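You operate a simulated robot arm through the tools that you are given. There is no shell and no other tool. Be economical: measure what you need, move in short steps, check, and stop when the job is done.

The job below is to be done with a simulated two-armed robot. You get a single attempt, and the scene is never put back.

Task
Pick up the striped barrel with one hand, pass it to the other hand and put it on the shelf of the charge bench.
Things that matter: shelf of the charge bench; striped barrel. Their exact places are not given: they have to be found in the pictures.

The check looks at the end state, three seconds after you hand in, the way a careful person would. Anything else that was tipped, shoved, dropped, spilled or broken makes it a failure.

Robot
Two 7-joint arms with two-finger parallel grippers on one trunk, on a base that drives. Base frame: it is fixed to the floor where the robot stands at the start and does not move with it; the origin is under the middle of the robot, x ahead of it, y to its left, z up; the surface under the hand at the start is at about z = 0.8. Lengths are in m, angles in rad, forces in N, time in s.
The left shoulder is at the start at [0.071, 0.156, 1.03], the right one opposite. Places, roughly: shelf of the charge bench [0.3, -0.5, 0.4]. Payload 3.91 kg a hand.
The tool frame of a hand sits at the grasp point between the pads (the TCP): z along the fingers, y along the line on which they close. The tips reach 0.03 m beyond it. The gripper opens to 0.11 m. The fingers are 0.02 m wide and 0.01 m thick; the gripper's body (0.048 by 0.112 m) begins 0.055 m behind the TCP.
Orientation is that of the tool frame in the base frame, as [roll, pitch, yaw] about the fixed x, y, z axes, in that order (R = Rz(yaw) Ry(pitch) Rx(roll)). With the fingers straight down and closing along the base's y, the tool's x points along the base's -x, its y along +y and its z along -z.

Tools
- The arms move only by the tool apply_moves. It takes "left_series", "right_series" or both (then of equal length, played together; a hand with none holds still); each is a list that holds one entry, the list of rows, each a list of 7 numbers: the turn, a rotation vector about the base's x, y, z in rad, then the shift along the base's x, y, z in m, then the opening, from 0 (shut) to 1 (fully open). In form: [[[rx, ry, rz, dx, dy, dz, hand], ...]]. A call has 1 to 10 rows; each row is the pose to reach, as a shift and turn from the pose commanded when the call began. A row lasts 0.2 s, in which the tool goes at most 0.05 m and 0.15 rad; a call with a longer step from one row to the next is refused whole, and so is a gripper value outside its range. A pose out of reach is approached as far as the arm can. The call stops where the force on the tool passes 40 N (or 10 N more than at its start, if that is more) or the arm is blocked; 0.2 s more then pass. Each finger travels about 0.108 m/s and halts on what it meets, pressing with about 39 N; the grip force reading is that of the motor and also rises with nothing between the fingers. The clock runs only during rows and for 0.2 s after the last one: add rows that repeat a pose to give the fingers time. The reply holds the time, the measured pose of the TCP, the force on the tool along the base axes, the opening and the grip force, in the units named above and with some noise, with the torque about the TCP (base axes, N m) and any sound that the robot's microphone picked up.
- Cameras (640 x 400 px; columns grow to the right, rows downward): "scene" is now at [0.1147, -0.0496, 1.2471]; the picture's right is [-0.63, -0.78, 0.00], its down [-0.52, 0.42, -0.74] and it looks along [0.58, -0.47, -0.67] (base axes); focal length 214 px, centre (320, 200). "left" rides on the left gripper at [0.072, -0.017, -0.103] in its tool frame; the picture's right is [0.23, 0.97, 0.00], its down [-0.76, 0.18, -0.62] and it looks along [-0.61, 0.14, 0.78] (tool axes); focal length 222 px, centre (320, 200). "right" rides on the right gripper at [0.072, 0.017, -0.104] in its tool frame; the picture's right is [-0.23, 0.97, 0.00], its down [-0.76, -0.18, -0.62] and it looks along [-0.61, -0.14, 0.78] (tool axes); focal length 222 px, centre (320, 200).
- get_image(camera): a new picture of that camera. No time passes.
- raise_lower(by): slides the trunk up (or, below 0, down) by that many m; the arms and the scene camera ride with it, the base frame stays. It gives what a move gives, with no picture.
- steer(legs): drives the robot by 1 to 6 legs, each [ahead, left, turn to the left] in m, m and rad, along the robot's own axes; the way and the turn of a leg run together, so that a leg with both is an arc; at most 1.5 m and 3.142 rad a leg. The arms and the cameras ride along, it lands a little off, and it stops where it bumps. It gives what a move gives.
- aim_head(pan, tilt): turns the head with the scene camera to pan (to the left, within 1.501 rad either way) and tilt (down, from -0.506 to 1.204), counted from straight ahead of the robot. It gives what a move gives.
- measure_at(camera, pixels): for up to 12 pixels [column, row] of the newest picture of that camera ("zoom" is the newest enlarged one), the place [x, y, z] in the base frame of the surface seen there, good to about 0.002 m. No time passes.
- close_up(camera, box): a new picture of the part [left, top, right, bottom] of that camera's present view, enlarged. No time passes.
- job_done(): hands the job in; it is judged then, once.

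Work in short steps. Measure before you move; look again where a grasp or a placing could have gone wrong, and mend it. You have 80 turns and 70 pictures in all, those below and enlarged ones among them. Open the grippers and draw the arms clear of the work before you hand the job in, unless the task says otherwise; then end with one line.

The tools are called after "Call:" as name(argument=value, ...) on one line, values as JSON. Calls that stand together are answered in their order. apply_moves: Moves the arms, as the interface text tells. Its arguments: {"type":"object","properties":{"left_series":{"type":"array","items":{"type":"array","items":{"type":"array","items":{"type":"number"}}}},"right_series":{"type":"array","items":{"type":"array","items":{"type":"array","items":{"type":"number"}}}}},"required":[]} The other tools are called the same way: raise_lower (by) slides the trunk up or down; steer (legs) drives the base; aim_head (pan, tilt) turns the head that bears the scene camera; get_image (camera) takes a picture; measure_at (camera, pixels) gives the place of the surface under pixels of a picture; close_up (camera, box) takes an enlarged picture of a part of a camera's view; job_done () hands the job in.

At the start:

```text
time: 0.0
left_tcp_pos: [0.7538, 0.1312, 1.1111]
left_orientation: [-3.14, -0.001, -3.14]
left_force: [-1.1, -1.1, -0.2]
left_wrist_torque: [0.01, 0.03, -0.02]
left_grip_width: 0.11
left_gripper_force: 0.1
right_tcp_pos: [0.7821, -0.4875, 1.07]
right_orientation: [3.141, -0.001, 3.14]
right_force: [0.3, 0.6, -0.1]
right_wrist_torque: [0.02, 0.02, 0.03]
right_grip_width: 0.1099
right_gripper_force: 0.0
trunk travel left (down, up): [-0.475, 0.465]
robot x, y, heading: [-0.002, 0.0051, 0.001]
head pan, tilt: [-0.675, 0.73]
```

scene: 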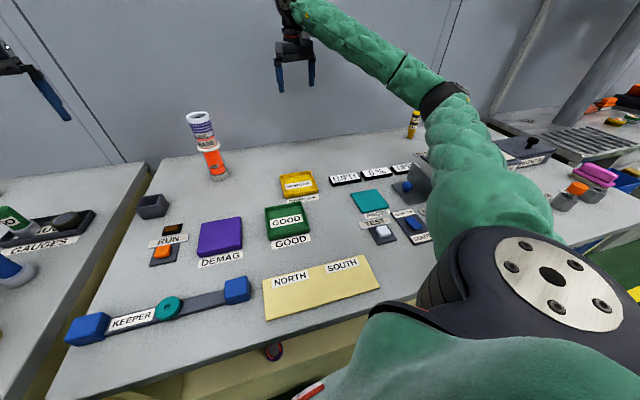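
right: 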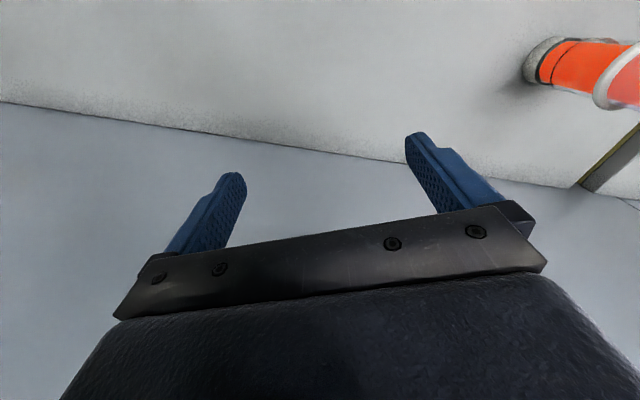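
left: 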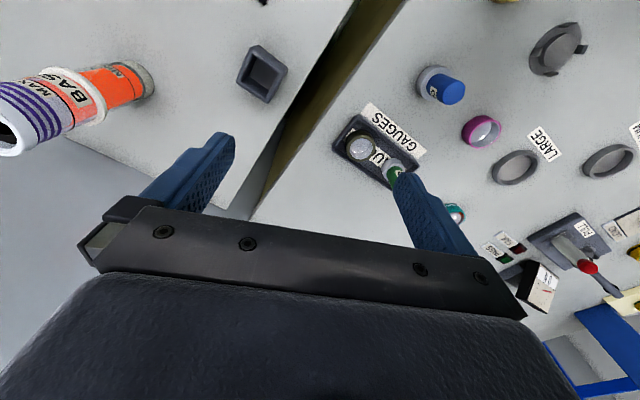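

The scene shows a tall orange/white cylinder at (205,145) and several benches; I look left, where other cylinders stand, to find the striped barrel.

Call:
aim_head(pan=0.5, tilt=0.7)

Call:
get_image(camera="scene")

Call:
aim_head(pan=-1.4, tilt=0.7)

Call:
get_image(camera="scene")

```text
time: 1.4
left_tcp_pos: [0.7535, 0.1317, 1.1113]
left_orientation: [-3.14, 0.0, 3.141]
left_force: [-0.1, 0.9, 0.3]
left_wrist_torque: [0.01, 0.02, 0.01]
left_grip_width: 0.1098
left_gripper_force: 0.0
right_tcp_pos: [0.7822, -0.4875, 1.0713]
right_orientation: [-3.141, 0.001, -3.141]
right_force: [0.7, 0.6, -0.6]
right_wrist_torque: [-0.03, -0.02, -0.02]
right_grip_width: 0.11
right_gripper_force: 0.1
trunk travel left (down, up): [-0.475, 0.465]
robot x, y, heading: [-0.0029, -0.0007, 0.0]
head pan, tilt: [0.499, 0.7]
```

```text
66 pictures are left
```

scene: 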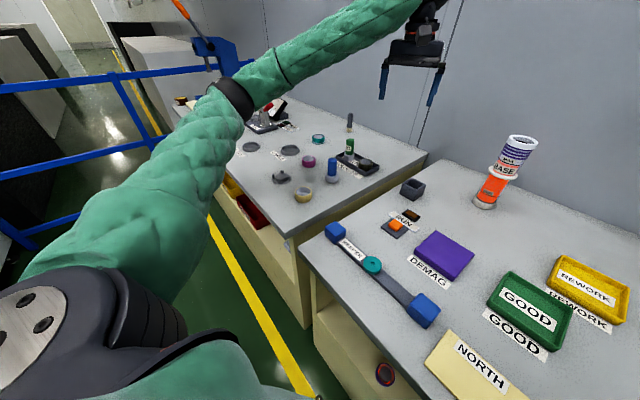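

```text
time: 3.2
left_tcp_pos: [0.7555, 0.1323, 1.11]
left_orientation: [-3.141, 0.001, -3.141]
left_force: [-0.4, -0.8, -0.3]
left_wrist_torque: [-0.05, 0.04, 0.03]
left_grip_width: 0.1103
left_gripper_force: 0.1
right_tcp_pos: [0.7812, -0.4882, 1.0712]
right_orientation: [3.141, 0.0, 3.141]
right_force: [-0.8, -0.3, 0.1]
right_wrist_torque: [0.02, -0.01, -0.01]
right_grip_width: 0.1102
right_gripper_force: 0.1
trunk travel left (down, up): [-0.475, 0.465]
robot x, y, heading: [-0.0007, 0.0015, 0.003]
head pan, tilt: [-1.4, 0.7]
```

```text
65 pictures are left
```

scene: 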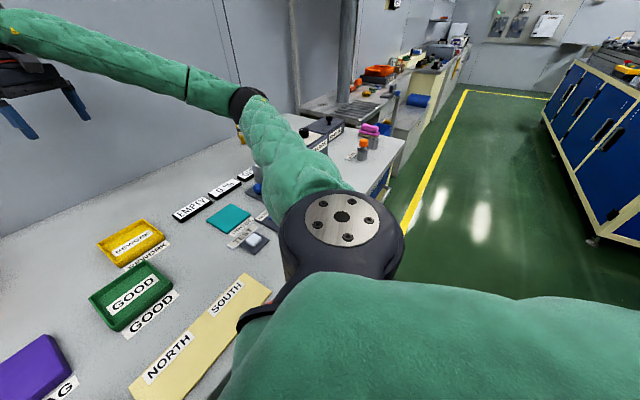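

The yellow/black small item at (413,125) in the first picture and the orange cylinder are both candidates; I point the head back and zoom on both.

Call:
aim_head(pan=-0.6, tilt=0.5)

Call:
get_image(camera="scene")

```text
time: 4.4
left_tcp_pos: [0.7533, 0.1328, 1.1115]
left_orientation: [3.141, -0.001, -3.141]
left_force: [0.2, 0.0, -0.4]
left_wrist_torque: [-0.02, 0.0, 0.01]
left_grip_width: 0.11
left_gripper_force: 0.1
right_tcp_pos: [0.781, -0.4883, 1.0706]
right_orientation: [-3.14, 0.001, 3.141]
right_force: [0.1, -0.4, 0.2]
right_wrist_torque: [0.0, 0.01, -0.01]
right_grip_width: 0.1099
right_gripper_force: 0.1
trunk travel left (down, up): [-0.475, 0.465]
robot x, y, heading: [-0.001, -0.002, -0.005]
head pan, tilt: [-0.6, 0.499]
```

```text
64 pictures are left
```

scene: 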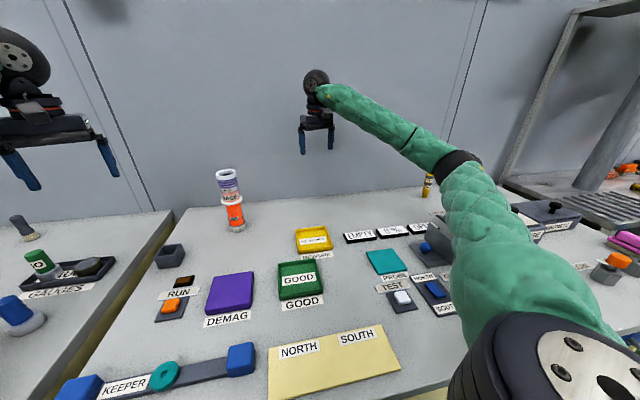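

Zoom on both candidates.

Call:
close_up(camera="scene", box=[190, 150, 290, 250])

Call:
close_up(camera="scene", box=[400, 155, 460, 205])

Call:
measure_at(camera="scene", pixels=[[228, 172], [230, 190], [235, 218], [237, 228], [428, 176], [428, 185], [428, 193], [200, 370], [410, 380], [600, 270], [530, 210]])

```text
4.00 times, centred on (240, 200) of scene
```

zoom: 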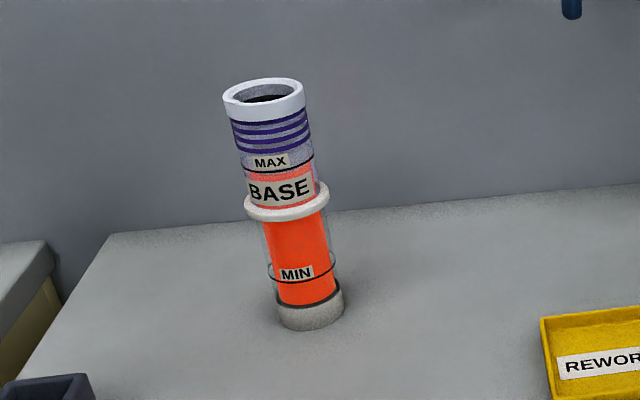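

```text
8.00 times, centred on (430, 180) of scene
```

zoom: 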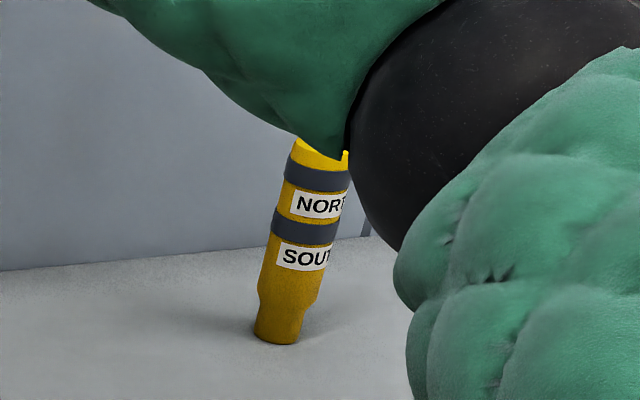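

```text
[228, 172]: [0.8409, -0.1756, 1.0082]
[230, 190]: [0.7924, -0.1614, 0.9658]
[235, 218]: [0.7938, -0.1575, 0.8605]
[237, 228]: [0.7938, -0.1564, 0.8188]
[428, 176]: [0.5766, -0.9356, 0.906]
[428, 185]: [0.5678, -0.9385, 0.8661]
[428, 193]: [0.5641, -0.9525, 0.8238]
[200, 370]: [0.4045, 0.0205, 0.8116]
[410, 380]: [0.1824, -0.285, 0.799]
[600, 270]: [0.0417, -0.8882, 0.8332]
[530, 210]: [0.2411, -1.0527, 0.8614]
```

Two candidates remain: a tall tube with purple stripes (base ≈[0.80,-0.155]) and a yellow tool with dark bands (≈[0.57,-0.95]). I get closer views with the left wrist camera and check the surroundings to the right/rear before moving back.

Call:
close_up(camera="left", box=[0, 30, 200, 180])

Call:
aim_head(pan=1.4, tilt=0.6)

Call:
get_image(camera="scene")

Call:
aim_head(pan=-0.9, tilt=1.2)

Call:
get_image(camera="scene")

```text
2.67 times, centred on (100, 105) of left
```

zoom: 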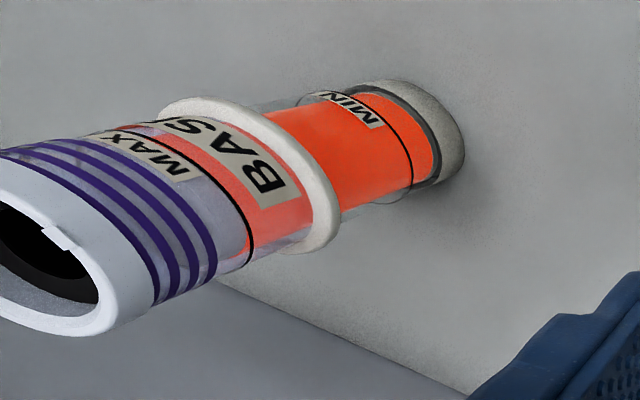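

```text
time: 6.3
left_tcp_pos: [0.7546, 0.1324, 1.1113]
left_orientation: [-3.141, 0.0, 3.141]
left_force: [0.2, -0.6, 0.2]
left_wrist_torque: [0.01, -0.03, -0.02]
left_grip_width: 0.1099
left_gripper_force: 0.1
right_tcp_pos: [0.7821, -0.4887, 1.0709]
right_orientation: [3.142, 0.0, -3.141]
right_force: [0.4, 1.0, -1.0]
right_wrist_torque: [0.01, -0.01, -0.02]
right_grip_width: 0.1099
right_gripper_force: 0.1
trunk travel left (down, up): [-0.475, 0.465]
robot x, y, heading: [-0.0014, -0.0011, 0.003]
head pan, tilt: [1.4, 0.6]
```

```text
60 pictures are left
```

scene: 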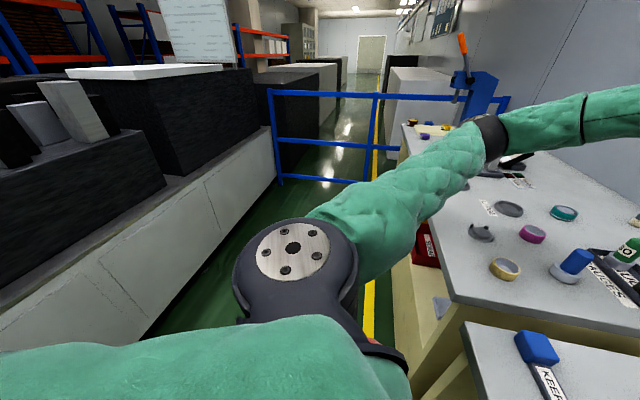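

```text
time: 8.4
left_tcp_pos: [0.7534, 0.1321, 1.1117]
left_orientation: [3.141, 0.002, 3.141]
left_force: [-0.4, 0.6, 0.5]
left_wrist_torque: [0.03, 0.04, 0.02]
left_grip_width: 0.1099
left_gripper_force: 0.2
right_tcp_pos: [0.7815, -0.4879, 1.0713]
right_orientation: [-3.141, 0.0, -3.141]
right_force: [0.2, -0.2, -0.2]
right_wrist_torque: [0.0, -0.01, 0.01]
right_grip_width: 0.1101
right_gripper_force: 0.2
trunk travel left (down, up): [-0.475, 0.465]
robot x, y, heading: [0.0003, -0.0034, 0.001]
head pan, tilt: [-0.901, 1.201]
```

```text
59 pictures are left
```

scene: 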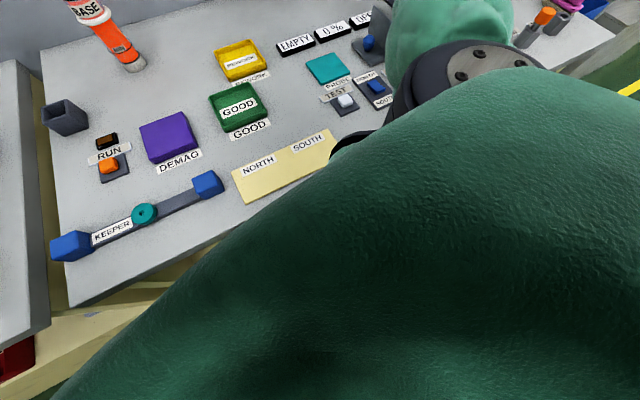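

The tube clearly carries purple stripes and fill marks; I still want a better look at the yellow item and at the space behind before backing up.

Call:
aim_head(pan=1.5, tilt=0.75)

Call:
get_image(camera="scene")

Call:
measure_at(camera="scene", pixels=[[20, 300], [100, 270], [150, 310], [150, 240], [200, 200], [240, 250], [380, 200]])

Call:
aim_head(pan=-1.5, tilt=0.4)

Call:
get_image(camera="scene")

Call:
measure_at(camera="scene", pixels=[[560, 130], [600, 160], [440, 150], [540, 180], [400, 80], [600, 140]])

```text
time: 10.6
left_tcp_pos: [0.7546, 0.1316, 1.1112]
left_orientation: [3.141, 0.0, -3.141]
left_force: [0.3, -0.3, -0.2]
left_wrist_torque: [0.01, 0.0, 0.02]
left_grip_width: 0.1101
left_gripper_force: 0.0
right_tcp_pos: [0.7827, -0.4888, 1.0714]
right_orientation: [3.141, -0.001, -3.14]
right_force: [-0.3, 0.0, -0.4]
right_wrist_torque: [0.0, 0.02, -0.05]
right_grip_width: 0.1099
right_gripper_force: 0.1
trunk travel left (down, up): [-0.475, 0.465]
robot x, y, heading: [0.0027, -0.0009, 0.001]
head pan, tilt: [1.499, 0.75]
```

```text
58 pictures are left
```

scene: 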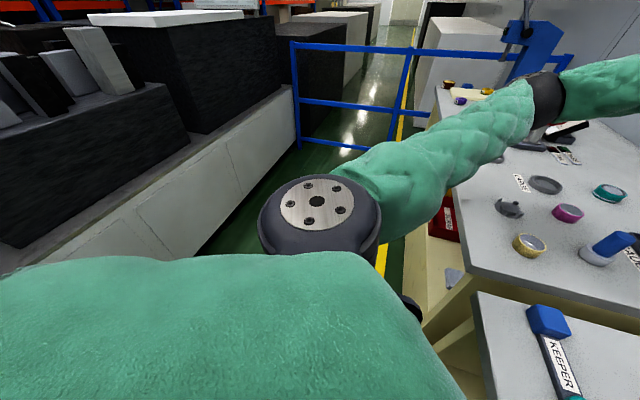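

```text
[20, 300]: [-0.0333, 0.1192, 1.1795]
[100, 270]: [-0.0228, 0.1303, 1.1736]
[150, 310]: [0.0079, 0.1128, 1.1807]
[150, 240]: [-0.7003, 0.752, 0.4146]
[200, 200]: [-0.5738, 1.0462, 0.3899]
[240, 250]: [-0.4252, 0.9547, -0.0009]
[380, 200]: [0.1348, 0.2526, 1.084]
```

```text
time: 13.2
left_tcp_pos: [0.754, 0.1319, 1.1112]
left_orientation: [3.141, -0.001, -3.141]
left_force: [-1.3, 0.5, -0.5]
left_wrist_torque: [-0.02, 0.02, 0.01]
left_grip_width: 0.1101
left_gripper_force: 0.3
right_tcp_pos: [0.781, -0.4889, 1.07]
right_orientation: [3.142, 0.0, -3.141]
right_force: [-0.2, 0.2, 0.1]
right_wrist_torque: [0.01, 0.04, 0.0]
right_grip_width: 0.11
right_gripper_force: 0.0
trunk travel left (down, up): [-0.475, 0.465]
robot x, y, heading: [-0.0021, -0.0001, 0.001]
head pan, tilt: [-1.499, 0.4]
```

```text
57 pictures are left
```

scene: 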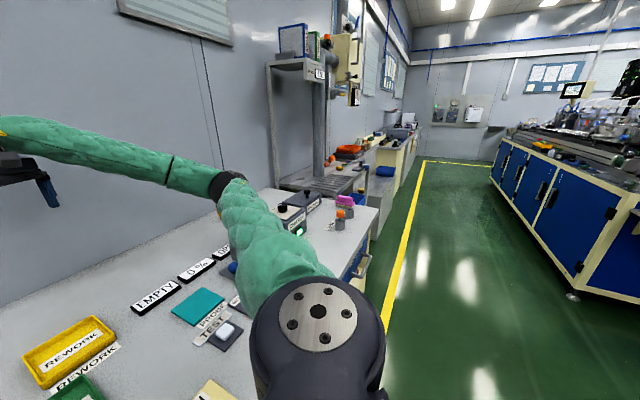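

```text
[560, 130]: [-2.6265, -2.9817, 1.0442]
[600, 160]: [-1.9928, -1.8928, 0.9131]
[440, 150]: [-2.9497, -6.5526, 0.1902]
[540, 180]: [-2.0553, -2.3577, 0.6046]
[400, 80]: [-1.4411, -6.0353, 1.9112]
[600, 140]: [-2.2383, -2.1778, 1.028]
```

The machines behind are ≈0.94 m off (normal ≈(-0.92,0.40)), so I back away 0.33 m along that direction, then turn right to face the bench and look under it.

Call:
steer(legs=[[-0.3, 0.13, 0], [0, 0, -0.4]])

Call:
aim_head(pan=0, tilt=0.9)

Call:
get_image(camera="scene")

```text
time: 16.6
left_tcp_pos: [0.4435, -0.0434, 1.1115]
left_orientation: [3.141, 0.0, 2.742]
left_force: [-0.1, -0.5, 0.3]
left_wrist_torque: [0.02, -0.01, 0.0]
left_grip_width: 0.11
left_gripper_force: 0.0
right_tcp_pos: [0.2269, -0.6259, 1.0703]
right_orientation: [3.141, 0.001, 2.743]
right_force: [-0.4, 0.7, 0.9]
right_wrist_torque: [0.06, 0.02, 0.0]
right_grip_width: 0.11
right_gripper_force: 0.1
trunk travel left (down, up): [-0.475, 0.465]
robot x, y, heading: [-0.2988, 0.126, -0.401]
head pan, tilt: [-1.499, 0.4]
```

```text
time: 18.2
left_tcp_pos: [0.4446, -0.0445, 1.1114]
left_orientation: [-3.141, 0.001, 2.742]
left_force: [0.6, -0.3, 0.3]
left_wrist_torque: [0.0, 0.0, 0.01]
left_grip_width: 0.11
left_gripper_force: 0.0
right_tcp_pos: [0.229, -0.6263, 1.0699]
right_orientation: [-3.141, 0.001, 2.744]
right_force: [0.6, -0.2, 0.8]
right_wrist_torque: [-0.01, -0.01, 0.01]
right_grip_width: 0.11
right_gripper_force: 0.1
trunk travel left (down, up): [-0.475, 0.465]
robot x, y, heading: [-0.3037, 0.1315, -0.395]
head pan, tilt: [0.0, 0.901]
```

```text
56 pictures are left
```

scene: 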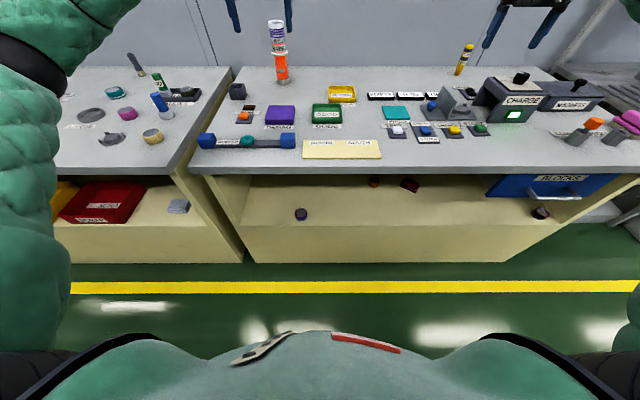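

Now the bench faces me, with the shelf below (rows 175–225) and both candidates visible. I zoom on the yellow item, the tube and the shelf.

Call:
close_up(camera="scene", box=[400, 30, 560, 130])

Call:
close_up(camera="scene", box=[190, 140, 510, 270])

Call:
measure_at(camera="scene", pixels=[[200, 175], [600, 166], [340, 175], [300, 225], [420, 225], [340, 195], [300, 213], [409, 185], [340, 180], [490, 225], [465, 60], [278, 80]])

```text
4.00 times, centred on (480, 80) of scene
```

zoom: 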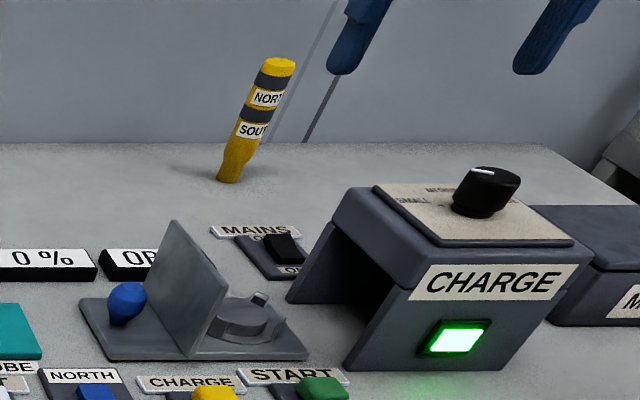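

```text
2.00 times, centred on (350, 205) of scene
```

zoom: 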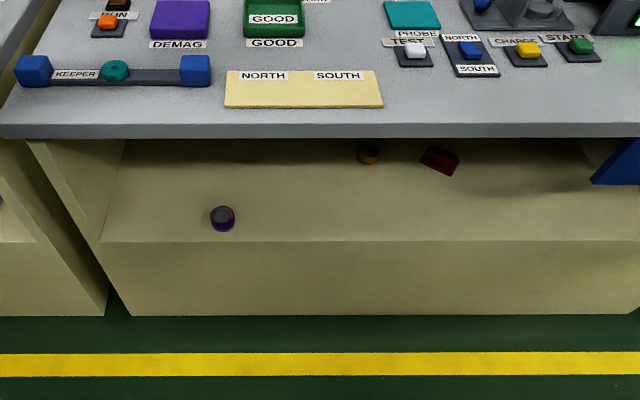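

```text
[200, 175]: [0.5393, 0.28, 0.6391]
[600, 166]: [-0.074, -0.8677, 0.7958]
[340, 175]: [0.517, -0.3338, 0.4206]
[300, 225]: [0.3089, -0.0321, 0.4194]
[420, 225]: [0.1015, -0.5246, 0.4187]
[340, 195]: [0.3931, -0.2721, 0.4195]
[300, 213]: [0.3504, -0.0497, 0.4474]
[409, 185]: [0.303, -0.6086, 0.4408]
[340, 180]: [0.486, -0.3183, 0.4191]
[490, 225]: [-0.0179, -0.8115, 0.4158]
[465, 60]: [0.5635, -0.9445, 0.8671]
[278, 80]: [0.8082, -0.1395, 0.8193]
```

The yellow one is a polarity probe; the tall tube with purple stripes is the striped barrel, and the shelf surface is at z≈0.419 (front edge ≈0.63 m ahead of me). I drive 0.25 m ahead so the barrel is in reach, then measure it closely.

Call:
steer(legs=[[0.25, 0, 0]])

Call:
aim_head(pan=0.1, tilt=0.45)

Call:
get_image(camera="scene")

```text
time: 20.0
left_tcp_pos: [0.6744, -0.1425, 1.1093]
left_orientation: [3.141, -0.002, 2.74]
left_force: [0.5, 0.5, -0.2]
left_wrist_torque: [0.02, 0.04, -0.02]
left_grip_width: 0.1101
left_gripper_force: 0.0
right_tcp_pos: [0.4559, -0.7244, 1.0693]
right_orientation: [3.141, -0.002, 2.741]
right_force: [0.1, -0.3, -0.3]
right_wrist_torque: [-0.02, -0.01, 0.0]
right_grip_width: 0.1099
right_gripper_force: 0.0
trunk travel left (down, up): [-0.475, 0.465]
robot x, y, heading: [-0.0715, 0.0334, -0.399]
head pan, tilt: [0.0, 0.901]
```

```text
time: 20.9
left_tcp_pos: [0.6738, -0.1428, 1.1111]
left_orientation: [-3.139, 0.0, 2.741]
left_force: [-0.7, -0.1, 0.3]
left_wrist_torque: [0.01, 0.01, 0.02]
left_grip_width: 0.1103
left_gripper_force: 0.1
right_tcp_pos: [0.456, -0.7233, 1.0707]
right_orientation: [3.141, 0.001, 2.74]
right_force: [0.3, 0.6, 1.0]
right_wrist_torque: [-0.01, 0.0, 0.03]
right_grip_width: 0.1102
right_gripper_force: 0.0
trunk travel left (down, up): [-0.475, 0.465]
robot x, y, heading: [-0.0734, 0.0313, -0.403]
head pan, tilt: [0.099, 0.45]
```

```text
53 pictures are left
```

scene: 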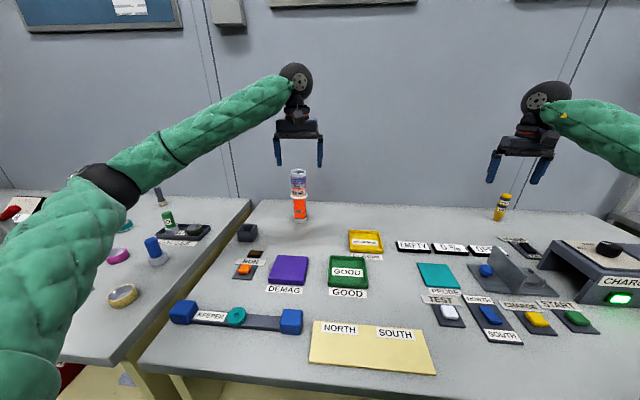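

The barrel is at (299,195), just beyond the left hand. I zoom for precise edges.

Call:
close_up(camera="scene", box=[268, 160, 332, 225])

```text
6.15 times, centred on (300, 192) of scene
```

zoom: 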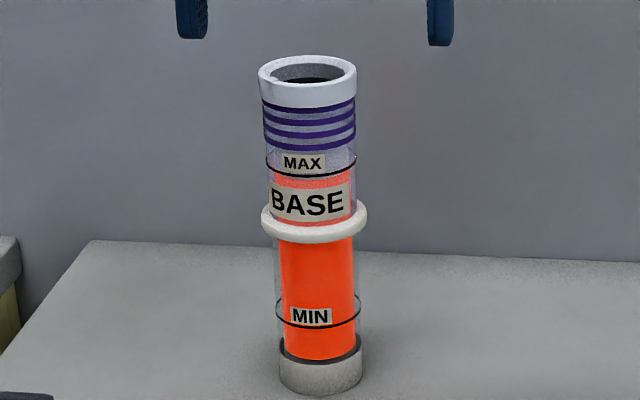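

Call:
measure_at(camera="zoom", pixels=[[308, 98], [262, 75], [354, 75], [308, 60], [308, 215], [264, 220], [366, 220], [310, 300], [320, 375], [282, 370], [360, 370], [320, 392]])

```text
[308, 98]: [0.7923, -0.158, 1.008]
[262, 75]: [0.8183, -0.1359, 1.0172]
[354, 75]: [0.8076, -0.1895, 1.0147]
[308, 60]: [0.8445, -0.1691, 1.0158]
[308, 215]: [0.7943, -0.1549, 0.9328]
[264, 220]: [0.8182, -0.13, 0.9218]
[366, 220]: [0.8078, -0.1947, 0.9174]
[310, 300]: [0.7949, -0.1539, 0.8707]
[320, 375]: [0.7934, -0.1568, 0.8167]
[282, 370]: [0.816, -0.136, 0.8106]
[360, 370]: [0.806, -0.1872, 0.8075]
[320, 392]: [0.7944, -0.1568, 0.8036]
```

Barrel: axis ≈(0.8185,-0.163), diameter ≈0.055, top z 1.017, collar at ≈0.925. I move the left hand over it from above (tips at 1.08 clear the top).

Call:
apply_moves(left_series=[[[0, 0, 0, 0.036, -0.005, 0, 1], [0, 0, 0, 0.072, -0.01, 0, 1], [0, 0, 0, 0.108, -0.015, 0, 1], [0, 0, 0, 0.1447, -0.0202, 0, 1], [0, 0, 0, 0.1447, -0.0202, 0, 1]]])

Call:
get_image(camera="left")

Call:
close_up(camera="scene", box=[240, 100, 360, 230])

```text
time: 22.1
left_tcp_pos: [0.8193, -0.1596, 1.1124]
left_orientation: [-3.142, -0.001, 2.74]
left_force: [-0.2, 0.2, 0.3]
left_wrist_torque: [0.02, 0.0, -0.04]
left_grip_width: 0.1104
left_gripper_force: 0.0
right_tcp_pos: [0.4556, -0.7234, 1.0711]
right_orientation: [-3.14, 0.0, 2.742]
right_force: [0.4, 0.3, 0.6]
right_wrist_torque: [0.03, -0.01, -0.01]
right_grip_width: 0.1099
right_gripper_force: 0.0
trunk travel left (down, up): [-0.475, 0.465]
robot x, y, heading: [-0.0704, 0.0318, -0.404]
head pan, tilt: [0.099, 0.45]
```

```text
51 pictures are left
```

left: 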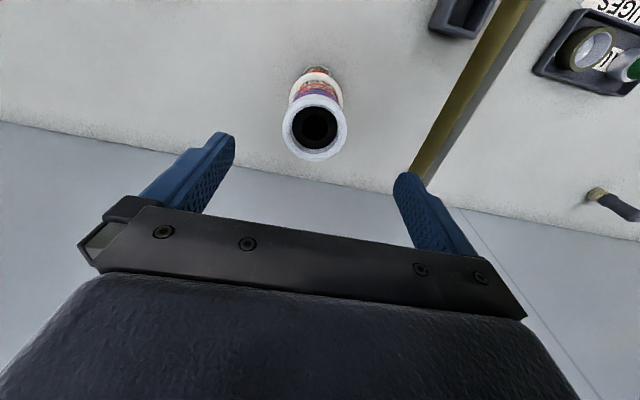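

```text
3.08 times, centred on (300, 165) of scene
```

zoom: 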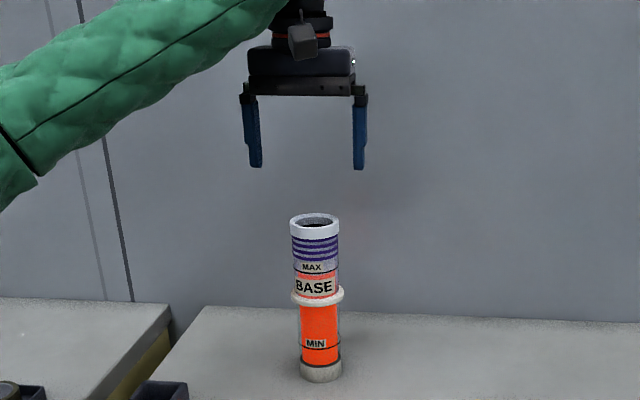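

The hand is above the barrel; I measure the rim in the left picture to check centring.

Call:
measure_at(camera="left", pixels=[[286, 128], [344, 128], [314, 98], [314, 154]])

```text
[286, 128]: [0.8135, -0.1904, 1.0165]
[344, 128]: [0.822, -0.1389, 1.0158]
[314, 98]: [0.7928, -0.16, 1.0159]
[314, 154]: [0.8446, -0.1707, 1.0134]
```

Rim centre ≈(0.818,-0.165), so I shift 3 mm and descend to TCP z≈0.998, still open.

Call:
apply_moves(left_series=[[[0, 0, 0, -0.001, -0.003, -0.03, 1], [0, 0, 0, -0.001, -0.003, -0.06, 1], [0, 0, 0, -0.001, -0.003, -0.09, 1], [0, 0, 0, -0.001, -0.003, -0.114, 1], [0, 0, 0, -0.001, -0.003, -0.114, 1]]])

Call:
get_image(camera="left")

```text
time: 23.3
left_tcp_pos: [0.8161, -0.1663, 0.9961]
left_orientation: [3.141, -0.001, 2.741]
left_force: [0.5, 0.1, 0.8]
left_wrist_torque: [-0.01, 0.0, 0.01]
left_grip_width: 0.1102
left_gripper_force: 0.1
right_tcp_pos: [0.4557, -0.7227, 1.07]
right_orientation: [-3.141, 0.0, 2.74]
right_force: [0.8, -1.1, -0.1]
right_wrist_torque: [0.01, -0.01, 0.01]
right_grip_width: 0.11
right_gripper_force: 0.0
trunk travel left (down, up): [-0.475, 0.465]
robot x, y, heading: [-0.0756, 0.0301, -0.401]
head pan, tilt: [0.099, 0.45]
```

```text
49 pictures are left
```

left: 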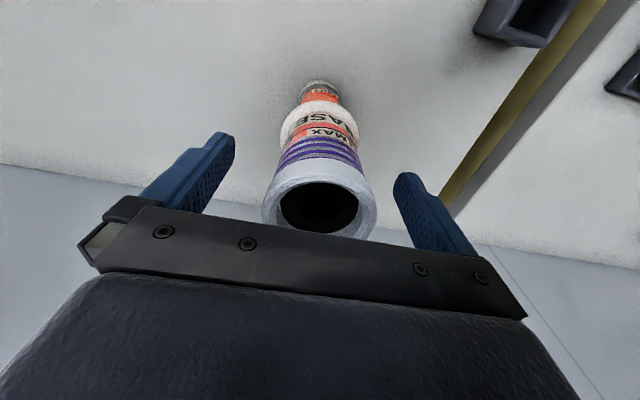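

The barrel top is centred between the pads; I close slowly and hold.

Call:
apply_moves(left_series=[[[0, 0, 0, 0, 0, 0, 0.7], [0, 0, 0, 0, 0, 0, 0.55], [0, 0, 0, 0, 0, 0, 0.3], [0, 0, 0, 0, 0, 0, 0.1], [0, 0, 0, 0, 0, 0, 0], [0, 0, 0, 0, 0, 0, 0]]])

Call:
get_image(camera="left")

```text
time: 24.7
left_tcp_pos: [0.8171, -0.1659, 0.9963]
left_orientation: [-3.139, 0.0, 2.74]
left_force: [-0.3, 0.6, 1.8]
left_wrist_torque: [-0.06, 0.02, 0.03]
left_grip_width: 0.0593
left_gripper_force: 38.8
right_tcp_pos: [0.4552, -0.7237, 1.071]
right_orientation: [3.141, 0.001, 2.74]
right_force: [-0.7, -0.3, -0.1]
right_wrist_torque: [-0.01, -0.01, -0.03]
right_grip_width: 0.1103
right_gripper_force: 0.1
trunk travel left (down, up): [-0.475, 0.465]
robot x, y, heading: [-0.0717, 0.033, -0.401]
head pan, tilt: [0.099, 0.45]
```

```text
48 pictures are left
```

left: 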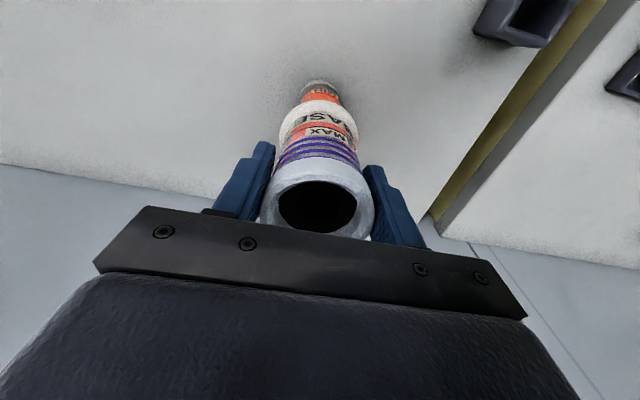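

Grip holds at width 0.059. I lift gently 0.03 m and look.

Call:
apply_moves(left_series=[[[0, 0, 0, 0, 0, 0.008, 0], [0, 0, 0, 0, 0, 0.016, 0], [0, 0, 0, 0, 0, 0.03, 0], [0, 0, 0, 0, 0, 0.03, 0]]])

Call:
close_up(camera="scene", box=[240, 100, 360, 230])

```text
time: 25.7
left_tcp_pos: [0.8156, -0.1644, 1.0257]
left_orientation: [-3.141, -0.001, 2.74]
left_force: [1.1, -1.1, -3.5]
left_wrist_torque: [0.0, 0.05, 0.03]
left_grip_width: 0.0593
left_gripper_force: 39.5
right_tcp_pos: [0.455, -0.7239, 1.07]
right_orientation: [3.141, -0.001, 2.74]
right_force: [-0.2, -0.8, -1.0]
right_wrist_torque: [0.0, 0.0, -0.01]
right_grip_width: 0.1103
right_gripper_force: 0.0
trunk travel left (down, up): [-0.475, 0.465]
robot x, y, heading: [-0.0723, 0.0325, -0.401]
head pan, tilt: [0.099, 0.45]
```

```text
3.08 times, centred on (300, 165) of scene
```

zoom: 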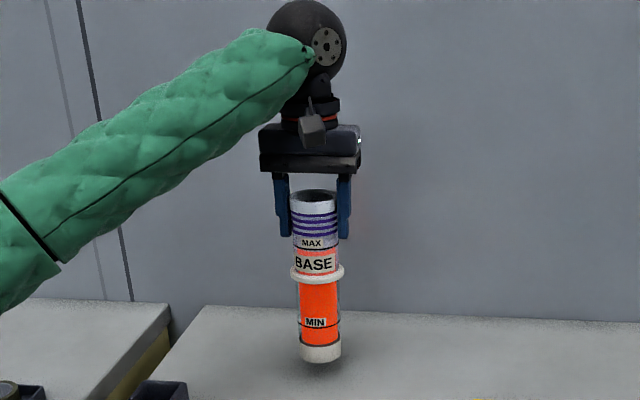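

The whole barrel lifts cleanly. I raise it and bring it in front of the trunk, while the right hand pitches up to point forward and 35° down (for a side grasp below the collar).

Call:
apply_moves(left_series=[[[0, 0, 0, 0, 0, 0.04, 0], [0, 0, 0, 0, 0, 0.08, 0], [0, 0, 0, 0, 0, 0.12, 0], [0, 0, 0, -0.037, -0.006, 0.13, 0], [0, 0, 0, -0.074, -0.012, 0.13, 0], [0, 0, 0, -0.111, -0.018, 0.13, 0], [0, 0, 0, -0.148, -0.024, 0.13, 0], [0, 0, 0, -0.185, -0.03, 0.13, 0], [0, 0, 0, -0.222, -0.036, 0.13, 0], [0, 0, 0, -0.222, -0.036, 0.13, 0]]], right_series=[[[-0.047, -0.11, 0, -0.011, 0.005, 0, 1], [-0.094, -0.221, 0, -0.023, 0.01, 0, 1], [-0.14, -0.331, 0, -0.034, 0.015, 0, 1], [-0.187, -0.442, 0, -0.046, 0.02, 0, 1], [-0.234, -0.552, 0, -0.057, 0.024, 0, 1], [-0.28, -0.663, 0, -0.069, 0.029, 0, 1], [-0.327, -0.773, 0, -0.08, 0.034, 0, 1], [-0.374, -0.884, 0, -0.092, 0.039, 0, 1], [-0.374, -0.884, 0, -0.092, 0.039, 0, 1], [-0.374, -0.884, 0, -0.092, 0.039, 0, 1]]])

Call:
get_image(camera="scene")

```text
time: 27.9
left_tcp_pos: [0.5928, -0.2011, 1.1593]
left_orientation: [-3.14, -0.002, 2.74]
left_force: [-0.5, 0.7, -4.1]
left_wrist_torque: [-0.03, 0.0, -0.01]
left_grip_width: 0.0595
left_gripper_force: 39.1
right_tcp_pos: [0.3633, -0.6847, 1.0706]
right_orientation: [3.14, 0.961, 2.738]
right_force: [-0.3, 0.1, -0.6]
right_wrist_torque: [-0.04, 0.02, -0.01]
right_grip_width: 0.11
right_gripper_force: 0.1
trunk travel left (down, up): [-0.475, 0.465]
robot x, y, heading: [-0.0709, 0.0351, -0.405]
head pan, tilt: [0.099, 0.45]
```

```text
46 pictures are left
```

scene: 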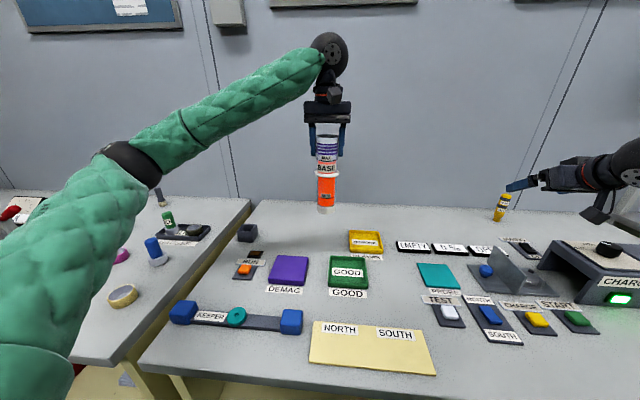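

The barrel hangs at axis ≈(0.594,-0.20), bottom z≈0.963. I swing the right hand to a pre-grasp point 0.16 m short of it, yawed 0.5 rad left, at z≈1.03.

Call:
apply_moves(right_series=[[[0, 0, 0.05, 0.007, 0.047, -0.004, 1], [0, 0, 0.1, 0.014, 0.094, -0.008, 1], [0, 0, 0.15, 0.022, 0.141, -0.012, 1], [0, 0, 0.2, 0.029, 0.188, -0.016, 1], [0, 0, 0.25, 0.036, 0.2345, -0.02, 1], [0, 0, 0.3, 0.043, 0.281, -0.025, 1], [0, 0, 0.35, 0.05, 0.328, -0.029, 1], [0, 0, 0.4, 0.058, 0.375, -0.033, 1], [0, 0, 0.45, 0.065, 0.422, -0.037, 1], [0, 0, 0.5, 0.072, 0.469, -0.041, 1]]])

Call:
get_image(camera="right")

Call:
get_image(camera="scene")

```text
time: 30.1
left_tcp_pos: [0.5943, -0.2008, 1.1585]
left_orientation: [3.141, -0.002, 2.742]
left_force: [0.8, 0.7, -4.4]
left_wrist_torque: [0.01, 0.0, -0.01]
left_grip_width: 0.0593
left_gripper_force: 38.9
right_tcp_pos: [0.4338, -0.2153, 1.0289]
right_orientation: [3.14, 0.958, -3.043]
right_force: [0.3, 0.0, 0.5]
right_wrist_torque: [0.01, -0.03, 0.0]
right_grip_width: 0.11
right_gripper_force: 0.0
trunk travel left (down, up): [-0.475, 0.465]
robot x, y, heading: [-0.076, 0.0298, -0.405]
head pan, tilt: [0.099, 0.45]
```

```text
45 pictures are left
```

right: 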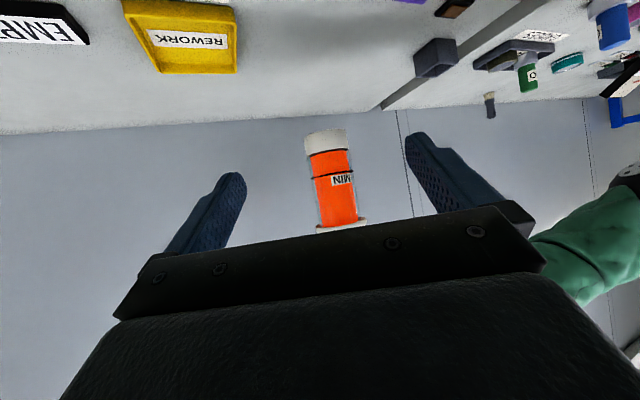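

```text
44 pictures are left
```

scene: 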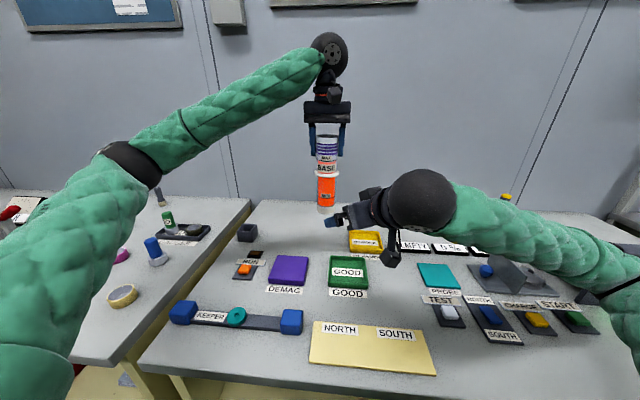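

The right hand points at the lower barrel; I measure its edges in the right picture for alignment.

Call:
measure_at(camera="right", pixels=[[328, 142], [333, 180], [340, 210], [310, 170], [350, 165], [308, 142], [345, 137], [342, 226]])

```text
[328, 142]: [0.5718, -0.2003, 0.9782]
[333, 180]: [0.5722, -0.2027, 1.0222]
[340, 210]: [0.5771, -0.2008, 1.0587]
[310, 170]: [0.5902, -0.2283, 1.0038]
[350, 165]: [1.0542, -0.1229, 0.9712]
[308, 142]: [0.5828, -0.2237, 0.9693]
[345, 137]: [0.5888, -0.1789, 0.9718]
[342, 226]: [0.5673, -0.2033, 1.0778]
```

Axis ≈(0.597,-0.200), collar underside ≈1.075. I advance 0.163 m with the fingers open around the lower barrel.

Call:
apply_moves(right_series=[[[0, 0, 0, 0.033, 0.003, 0, 1], [0, 0, 0, 0.066, 0.006, 0, 1], [0, 0, 0, 0.099, 0.009, 0, 1], [0, 0, 0, 0.132, 0.012, 0, 1], [0, 0, 0, 0.162, 0.015, 0, 1], [0, 0, 0, 0.162, 0.015, 0, 1]]])

Call:
get_image(camera="right")

Call:
close_up(camera="scene", box=[260, 90, 420, 250])

```text
time: 31.5
left_tcp_pos: [0.5939, -0.2008, 1.1577]
left_orientation: [-3.14, -0.001, 2.741]
left_force: [16.1, 2.2, 0.0]
left_wrist_torque: [0.11, -0.85, 0.1]
left_grip_width: 0.0595
left_gripper_force: 39.0
right_tcp_pos: [0.5978, -0.2025, 1.0274]
right_orientation: [3.14, 0.959, -3.043]
right_force: [-16.8, -1.8, -4.5]
right_wrist_torque: [0.22, -1.27, -0.07]
right_grip_width: 0.1099
right_gripper_force: 0.1
trunk travel left (down, up): [-0.475, 0.465]
robot x, y, heading: [-0.0759, 0.031, -0.402]
head pan, tilt: [0.099, 0.45]
```

```text
43 pictures are left
```

right: 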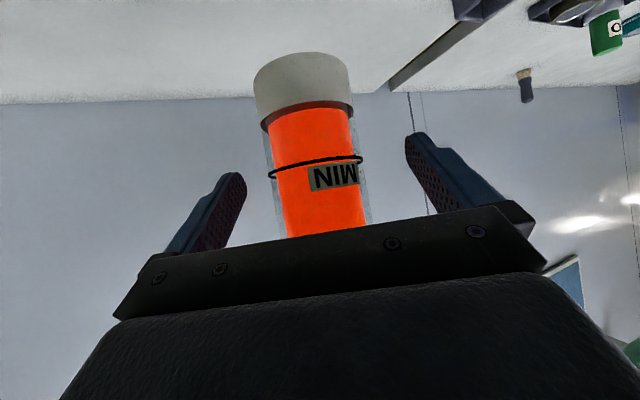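

```text
2.50 times, centred on (340, 170) of scene
```

zoom: 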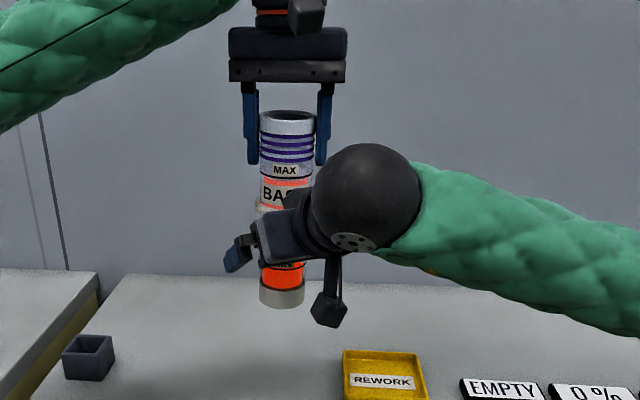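

The hand body touches the collar (≈17 N). I back off 25 mm, lower 20 mm so the body sits under the collar, and re-advance.

Call:
apply_moves(right_series=[[[0, 0, 0, -0.025, -0.002, 0, 1], [0, 0, 0, -0.025, -0.002, -0.01, 1], [0, 0, 0, -0.025, -0.002, -0.02, 1], [0, 0, 0, -0.012, 0, -0.02, 1], [0, 0, 0, -0.006, 0, -0.02, 1], [0, 0, 0, -0.006, 0, -0.02, 1]]])

Call:
get_image(camera="right")

```text
time: 32.9
left_tcp_pos: [0.5936, -0.2005, 1.1568]
left_orientation: [3.141, -0.001, 2.74]
left_force: [6.1, -0.9, -3.5]
left_wrist_torque: [-0.11, -0.46, 0.09]
left_grip_width: 0.0595
left_gripper_force: 39.0
right_tcp_pos: [0.5915, -0.1994, 1.01]
right_orientation: [3.136, 0.957, -3.044]
right_force: [-6.2, 1.1, -1.5]
right_wrist_torque: [-0.06, -0.48, -0.08]
right_grip_width: 0.11
right_gripper_force: 0.0
trunk travel left (down, up): [-0.475, 0.465]
robot x, y, heading: [-0.0674, 0.0276, -0.402]
head pan, tilt: [0.099, 0.45]
```

```text
41 pictures are left
```

right: 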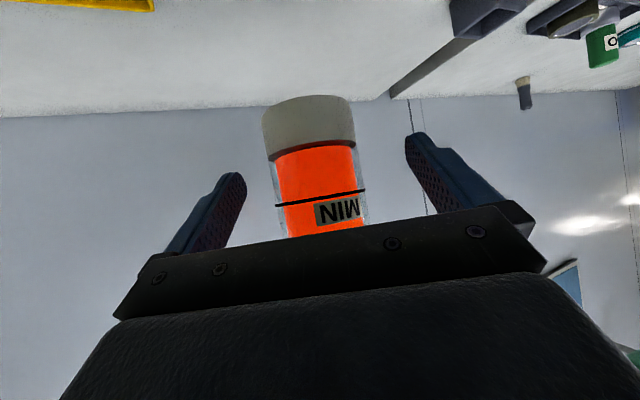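

Residual 6 N contact, so I back off 6 mm and close the right hand.

Call:
apply_moves(right_series=[[[0, 0, 0, -0.006, 0, 0, 1], [0, 0, 0, -0.006, 0, 0, 0.75], [0, 0, 0, -0.006, 0, 0, 0.6], [0, 0, 0, -0.006, 0, 0, 0.4], [0, 0, 0, -0.006, 0, 0, 0.1], [0, 0, 0, -0.006, 0, 0, 0], [0, 0, 0, -0.006, 0, 0, 0]]])

Call:
get_image(camera="right")

Call:
close_up(camera="scene", box=[260, 90, 420, 250])

```text
time: 34.5
left_tcp_pos: [0.5929, -0.2003, 1.1584]
left_orientation: [3.141, -0.001, 2.74]
left_force: [-4.1, 15.6, -1.0]
left_wrist_torque: [0.77, 0.41, 0.21]
left_grip_width: 0.0592
left_gripper_force: 38.7
right_tcp_pos: [0.5865, -0.2006, 1.0088]
right_orientation: [3.139, 0.957, -3.048]
right_force: [4.2, -15.8, -0.1]
right_wrist_torque: [1.52, 0.26, -0.28]
right_grip_width: 0.0553
right_gripper_force: 38.4
trunk travel left (down, up): [-0.475, 0.465]
robot x, y, heading: [-0.0704, 0.0322, -0.404]
head pan, tilt: [0.099, 0.45]
```

```text
40 pictures are left
```

right: 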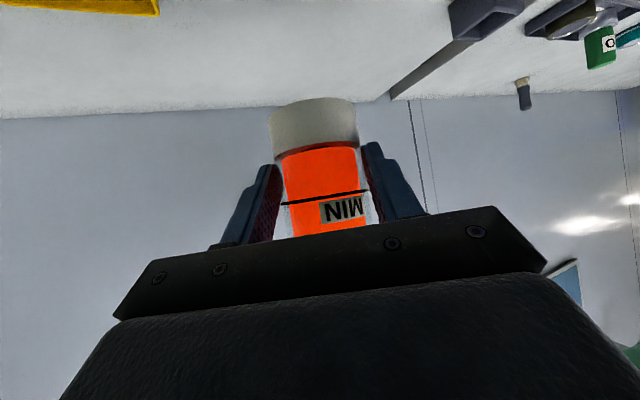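

```text
2.50 times, centred on (340, 170) of scene
```

zoom: 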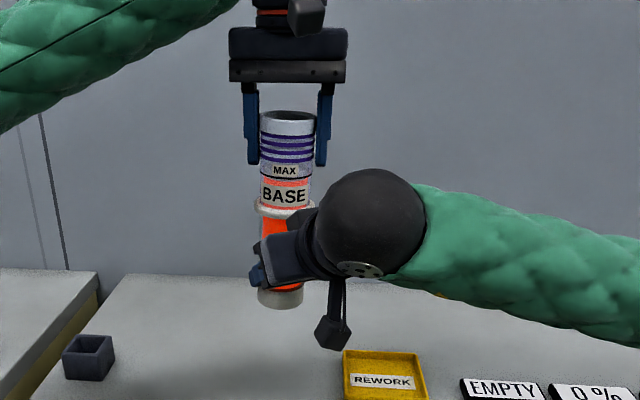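

Right hand holds (0.055). A 16 N side load shows it is ~3 mm too far left; I relieve that before releasing the left.

Call:
apply_moves(right_series=[[[0, 0, 0, 0, -0.002, 0, 0], [0, 0, 0, 0, -0.003, 0, 0], [0, 0, 0, 0, -0.003, 0, 0]]])

```text
time: 35.3
left_tcp_pos: [0.5933, -0.2009, 1.1592]
left_orientation: [-3.139, 0.0, 2.739]
left_force: [-1.5, -4.3, 2.8]
left_wrist_torque: [-1.03, -0.02, -0.19]
left_grip_width: 0.0594
left_gripper_force: 39.1
right_tcp_pos: [0.5858, -0.2028, 1.0092]
right_orientation: [3.14, 0.957, -3.041]
right_force: [1.9, 4.7, -3.1]
right_wrist_torque: [0.31, 0.38, 0.23]
right_grip_width: 0.0554
right_gripper_force: 38.7
trunk travel left (down, up): [-0.475, 0.465]
robot x, y, heading: [-0.0733, 0.0305, -0.4]
head pan, tilt: [0.099, 0.45]
```

Loads are small now. I open the left hand, then lift it straight up.

Call:
apply_moves(left_series=[[[0, 0, 0, 0, 0, 0, 0.6], [0, 0, 0, 0, 0, 0, 0.8], [0, 0, 0, 0, 0, 0, 1], [0, 0, 0, 0, 0, 0, 1], [0, 0, 0, 0, 0, 0.03, 1], [0, 0, 0, 0, 0, 0.07, 1], [0, 0, 0, 0, 0, 0.11, 1], [0, 0, 0, 0, 0, 0.11, 1]]])

Call:
get_image(camera="scene")

```text
time: 37.1
left_tcp_pos: [0.5949, -0.2004, 1.2657]
left_orientation: [3.141, -0.002, 2.74]
left_force: [0.4, -0.1, -0.2]
left_wrist_torque: [-0.03, 0.01, 0.01]
left_grip_width: 0.11
left_gripper_force: 0.1
right_tcp_pos: [0.5872, -0.2031, 1.0078]
right_orientation: [3.137, 0.958, -3.047]
right_force: [0.5, -1.4, -0.5]
right_wrist_torque: [0.14, 0.11, -0.04]
right_grip_width: 0.0548
right_gripper_force: 38.9
trunk travel left (down, up): [-0.475, 0.465]
robot x, y, heading: [-0.0742, 0.0301, -0.403]
head pan, tilt: [0.099, 0.45]
```

```text
38 pictures are left
```

scene: 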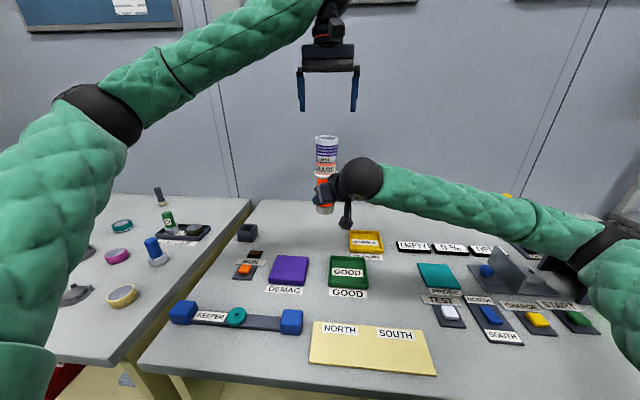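

Handover done; the barrel is held upright by the right hand. I back the robot 0.35 m (machines are ≈0.86 m behind), then pull both hands in.

Call:
steer(legs=[[-0.35, 0, 0]])

Call:
apply_moves(left_series=[[[0, 0, 0, -0.018, 0.039, 0.014, 1], [0, 0, 0, -0.035, 0.077, 0.029, 1], [0, 0, 0, -0.053, 0.116, 0.043, 1], [0, 0, 0, -0.071, 0.154, 0.057, 1], [0, 0, 0, -0.089, 0.193, 0.071, 1], [0, 0, 0, -0.106, 0.231, 0.086, 1], [0, 0, 0, -0.124, 0.27, 0.1, 1]]], right_series=[[[0, 0, 0, -0.031, -0.011, 0, 0], [0, 0, 0, -0.063, -0.021, 0, 0], [0, 0, 0, -0.094, -0.032, 0, 0], [0, 0, 0, -0.126, -0.043, 0, 0], [0, 0, 0, -0.157, -0.054, 0, 0], [0, 0, 0, -0.189, -0.064, 0, 0], [0, 0, 0, -0.22, -0.075, 0, 0]]])

Call:
aim_head(pan=0, tilt=0.75)

Call:
get_image(camera="scene")

```text
time: 39.4
left_tcp_pos: [0.2688, -0.0656, 1.268]
left_orientation: [3.141, -0.001, 2.734]
left_force: [0.3, -0.1, 0.3]
left_wrist_torque: [0.0, -0.01, 0.02]
left_grip_width: 0.1098
left_gripper_force: 0.0
right_tcp_pos: [0.2625, -0.0677, 1.0097]
right_orientation: [3.139, 0.96, -3.048]
right_force: [-0.8, 1.1, -0.5]
right_wrist_torque: [-0.09, 0.09, -0.02]
right_grip_width: 0.0545
right_gripper_force: 39.5
trunk travel left (down, up): [-0.475, 0.465]
robot x, y, heading: [-0.3934, 0.1711, -0.407]
head pan, tilt: [0.099, 0.45]
```

```text
time: 41.0
left_tcp_pos: [0.1431, 0.2038, 1.3699]
left_orientation: [-3.141, 0.003, 2.735]
left_force: [-0.5, 0.4, -0.3]
left_wrist_torque: [-0.03, -0.03, 0.03]
left_grip_width: 0.1098
left_gripper_force: 0.0
right_tcp_pos: [0.0985, -0.1514, 1.028]
right_orientation: [3.139, 0.96, -3.05]
right_force: [-0.1, 0.8, -3.7]
right_wrist_torque: [-0.02, 0.06, -0.01]
right_grip_width: 0.0544
right_gripper_force: 38.2
right hand out of reach, approached as far as the arm can: row 6, 7
trunk travel left (down, up): [-0.475, 0.465]
robot x, y, heading: [-0.3962, 0.1735, -0.404]
head pan, tilt: [0.099, 0.45]
```

```text
time: 41.8
left_tcp_pos: [0.1461, 0.2029, 1.3682]
left_orientation: [3.14, -0.001, 2.734]
left_force: [-0.3, -0.1, -0.3]
left_wrist_torque: [0.0, -0.01, 0.02]
left_grip_width: 0.11
left_gripper_force: 0.1
right_tcp_pos: [0.1006, -0.1527, 1.0257]
right_orientation: [3.141, 0.958, -3.049]
right_force: [0.8, 0.7, -3.8]
right_wrist_torque: [-0.09, 0.07, 0.04]
right_grip_width: 0.0544
right_gripper_force: 39.2
trunk travel left (down, up): [-0.475, 0.465]
robot x, y, heading: [-0.3945, 0.1703, -0.407]
head pan, tilt: [0.0, 0.75]
```

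```text
37 pictures are left
```

scene: 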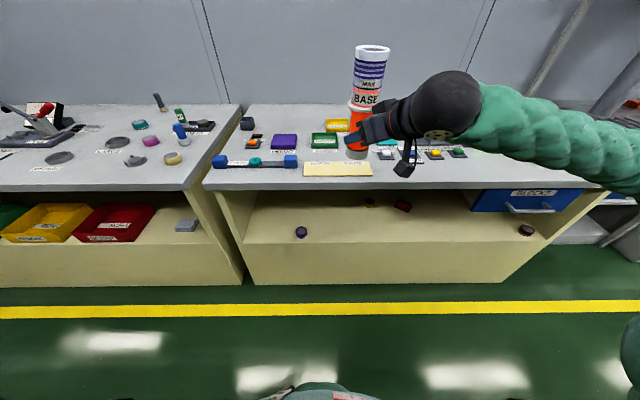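

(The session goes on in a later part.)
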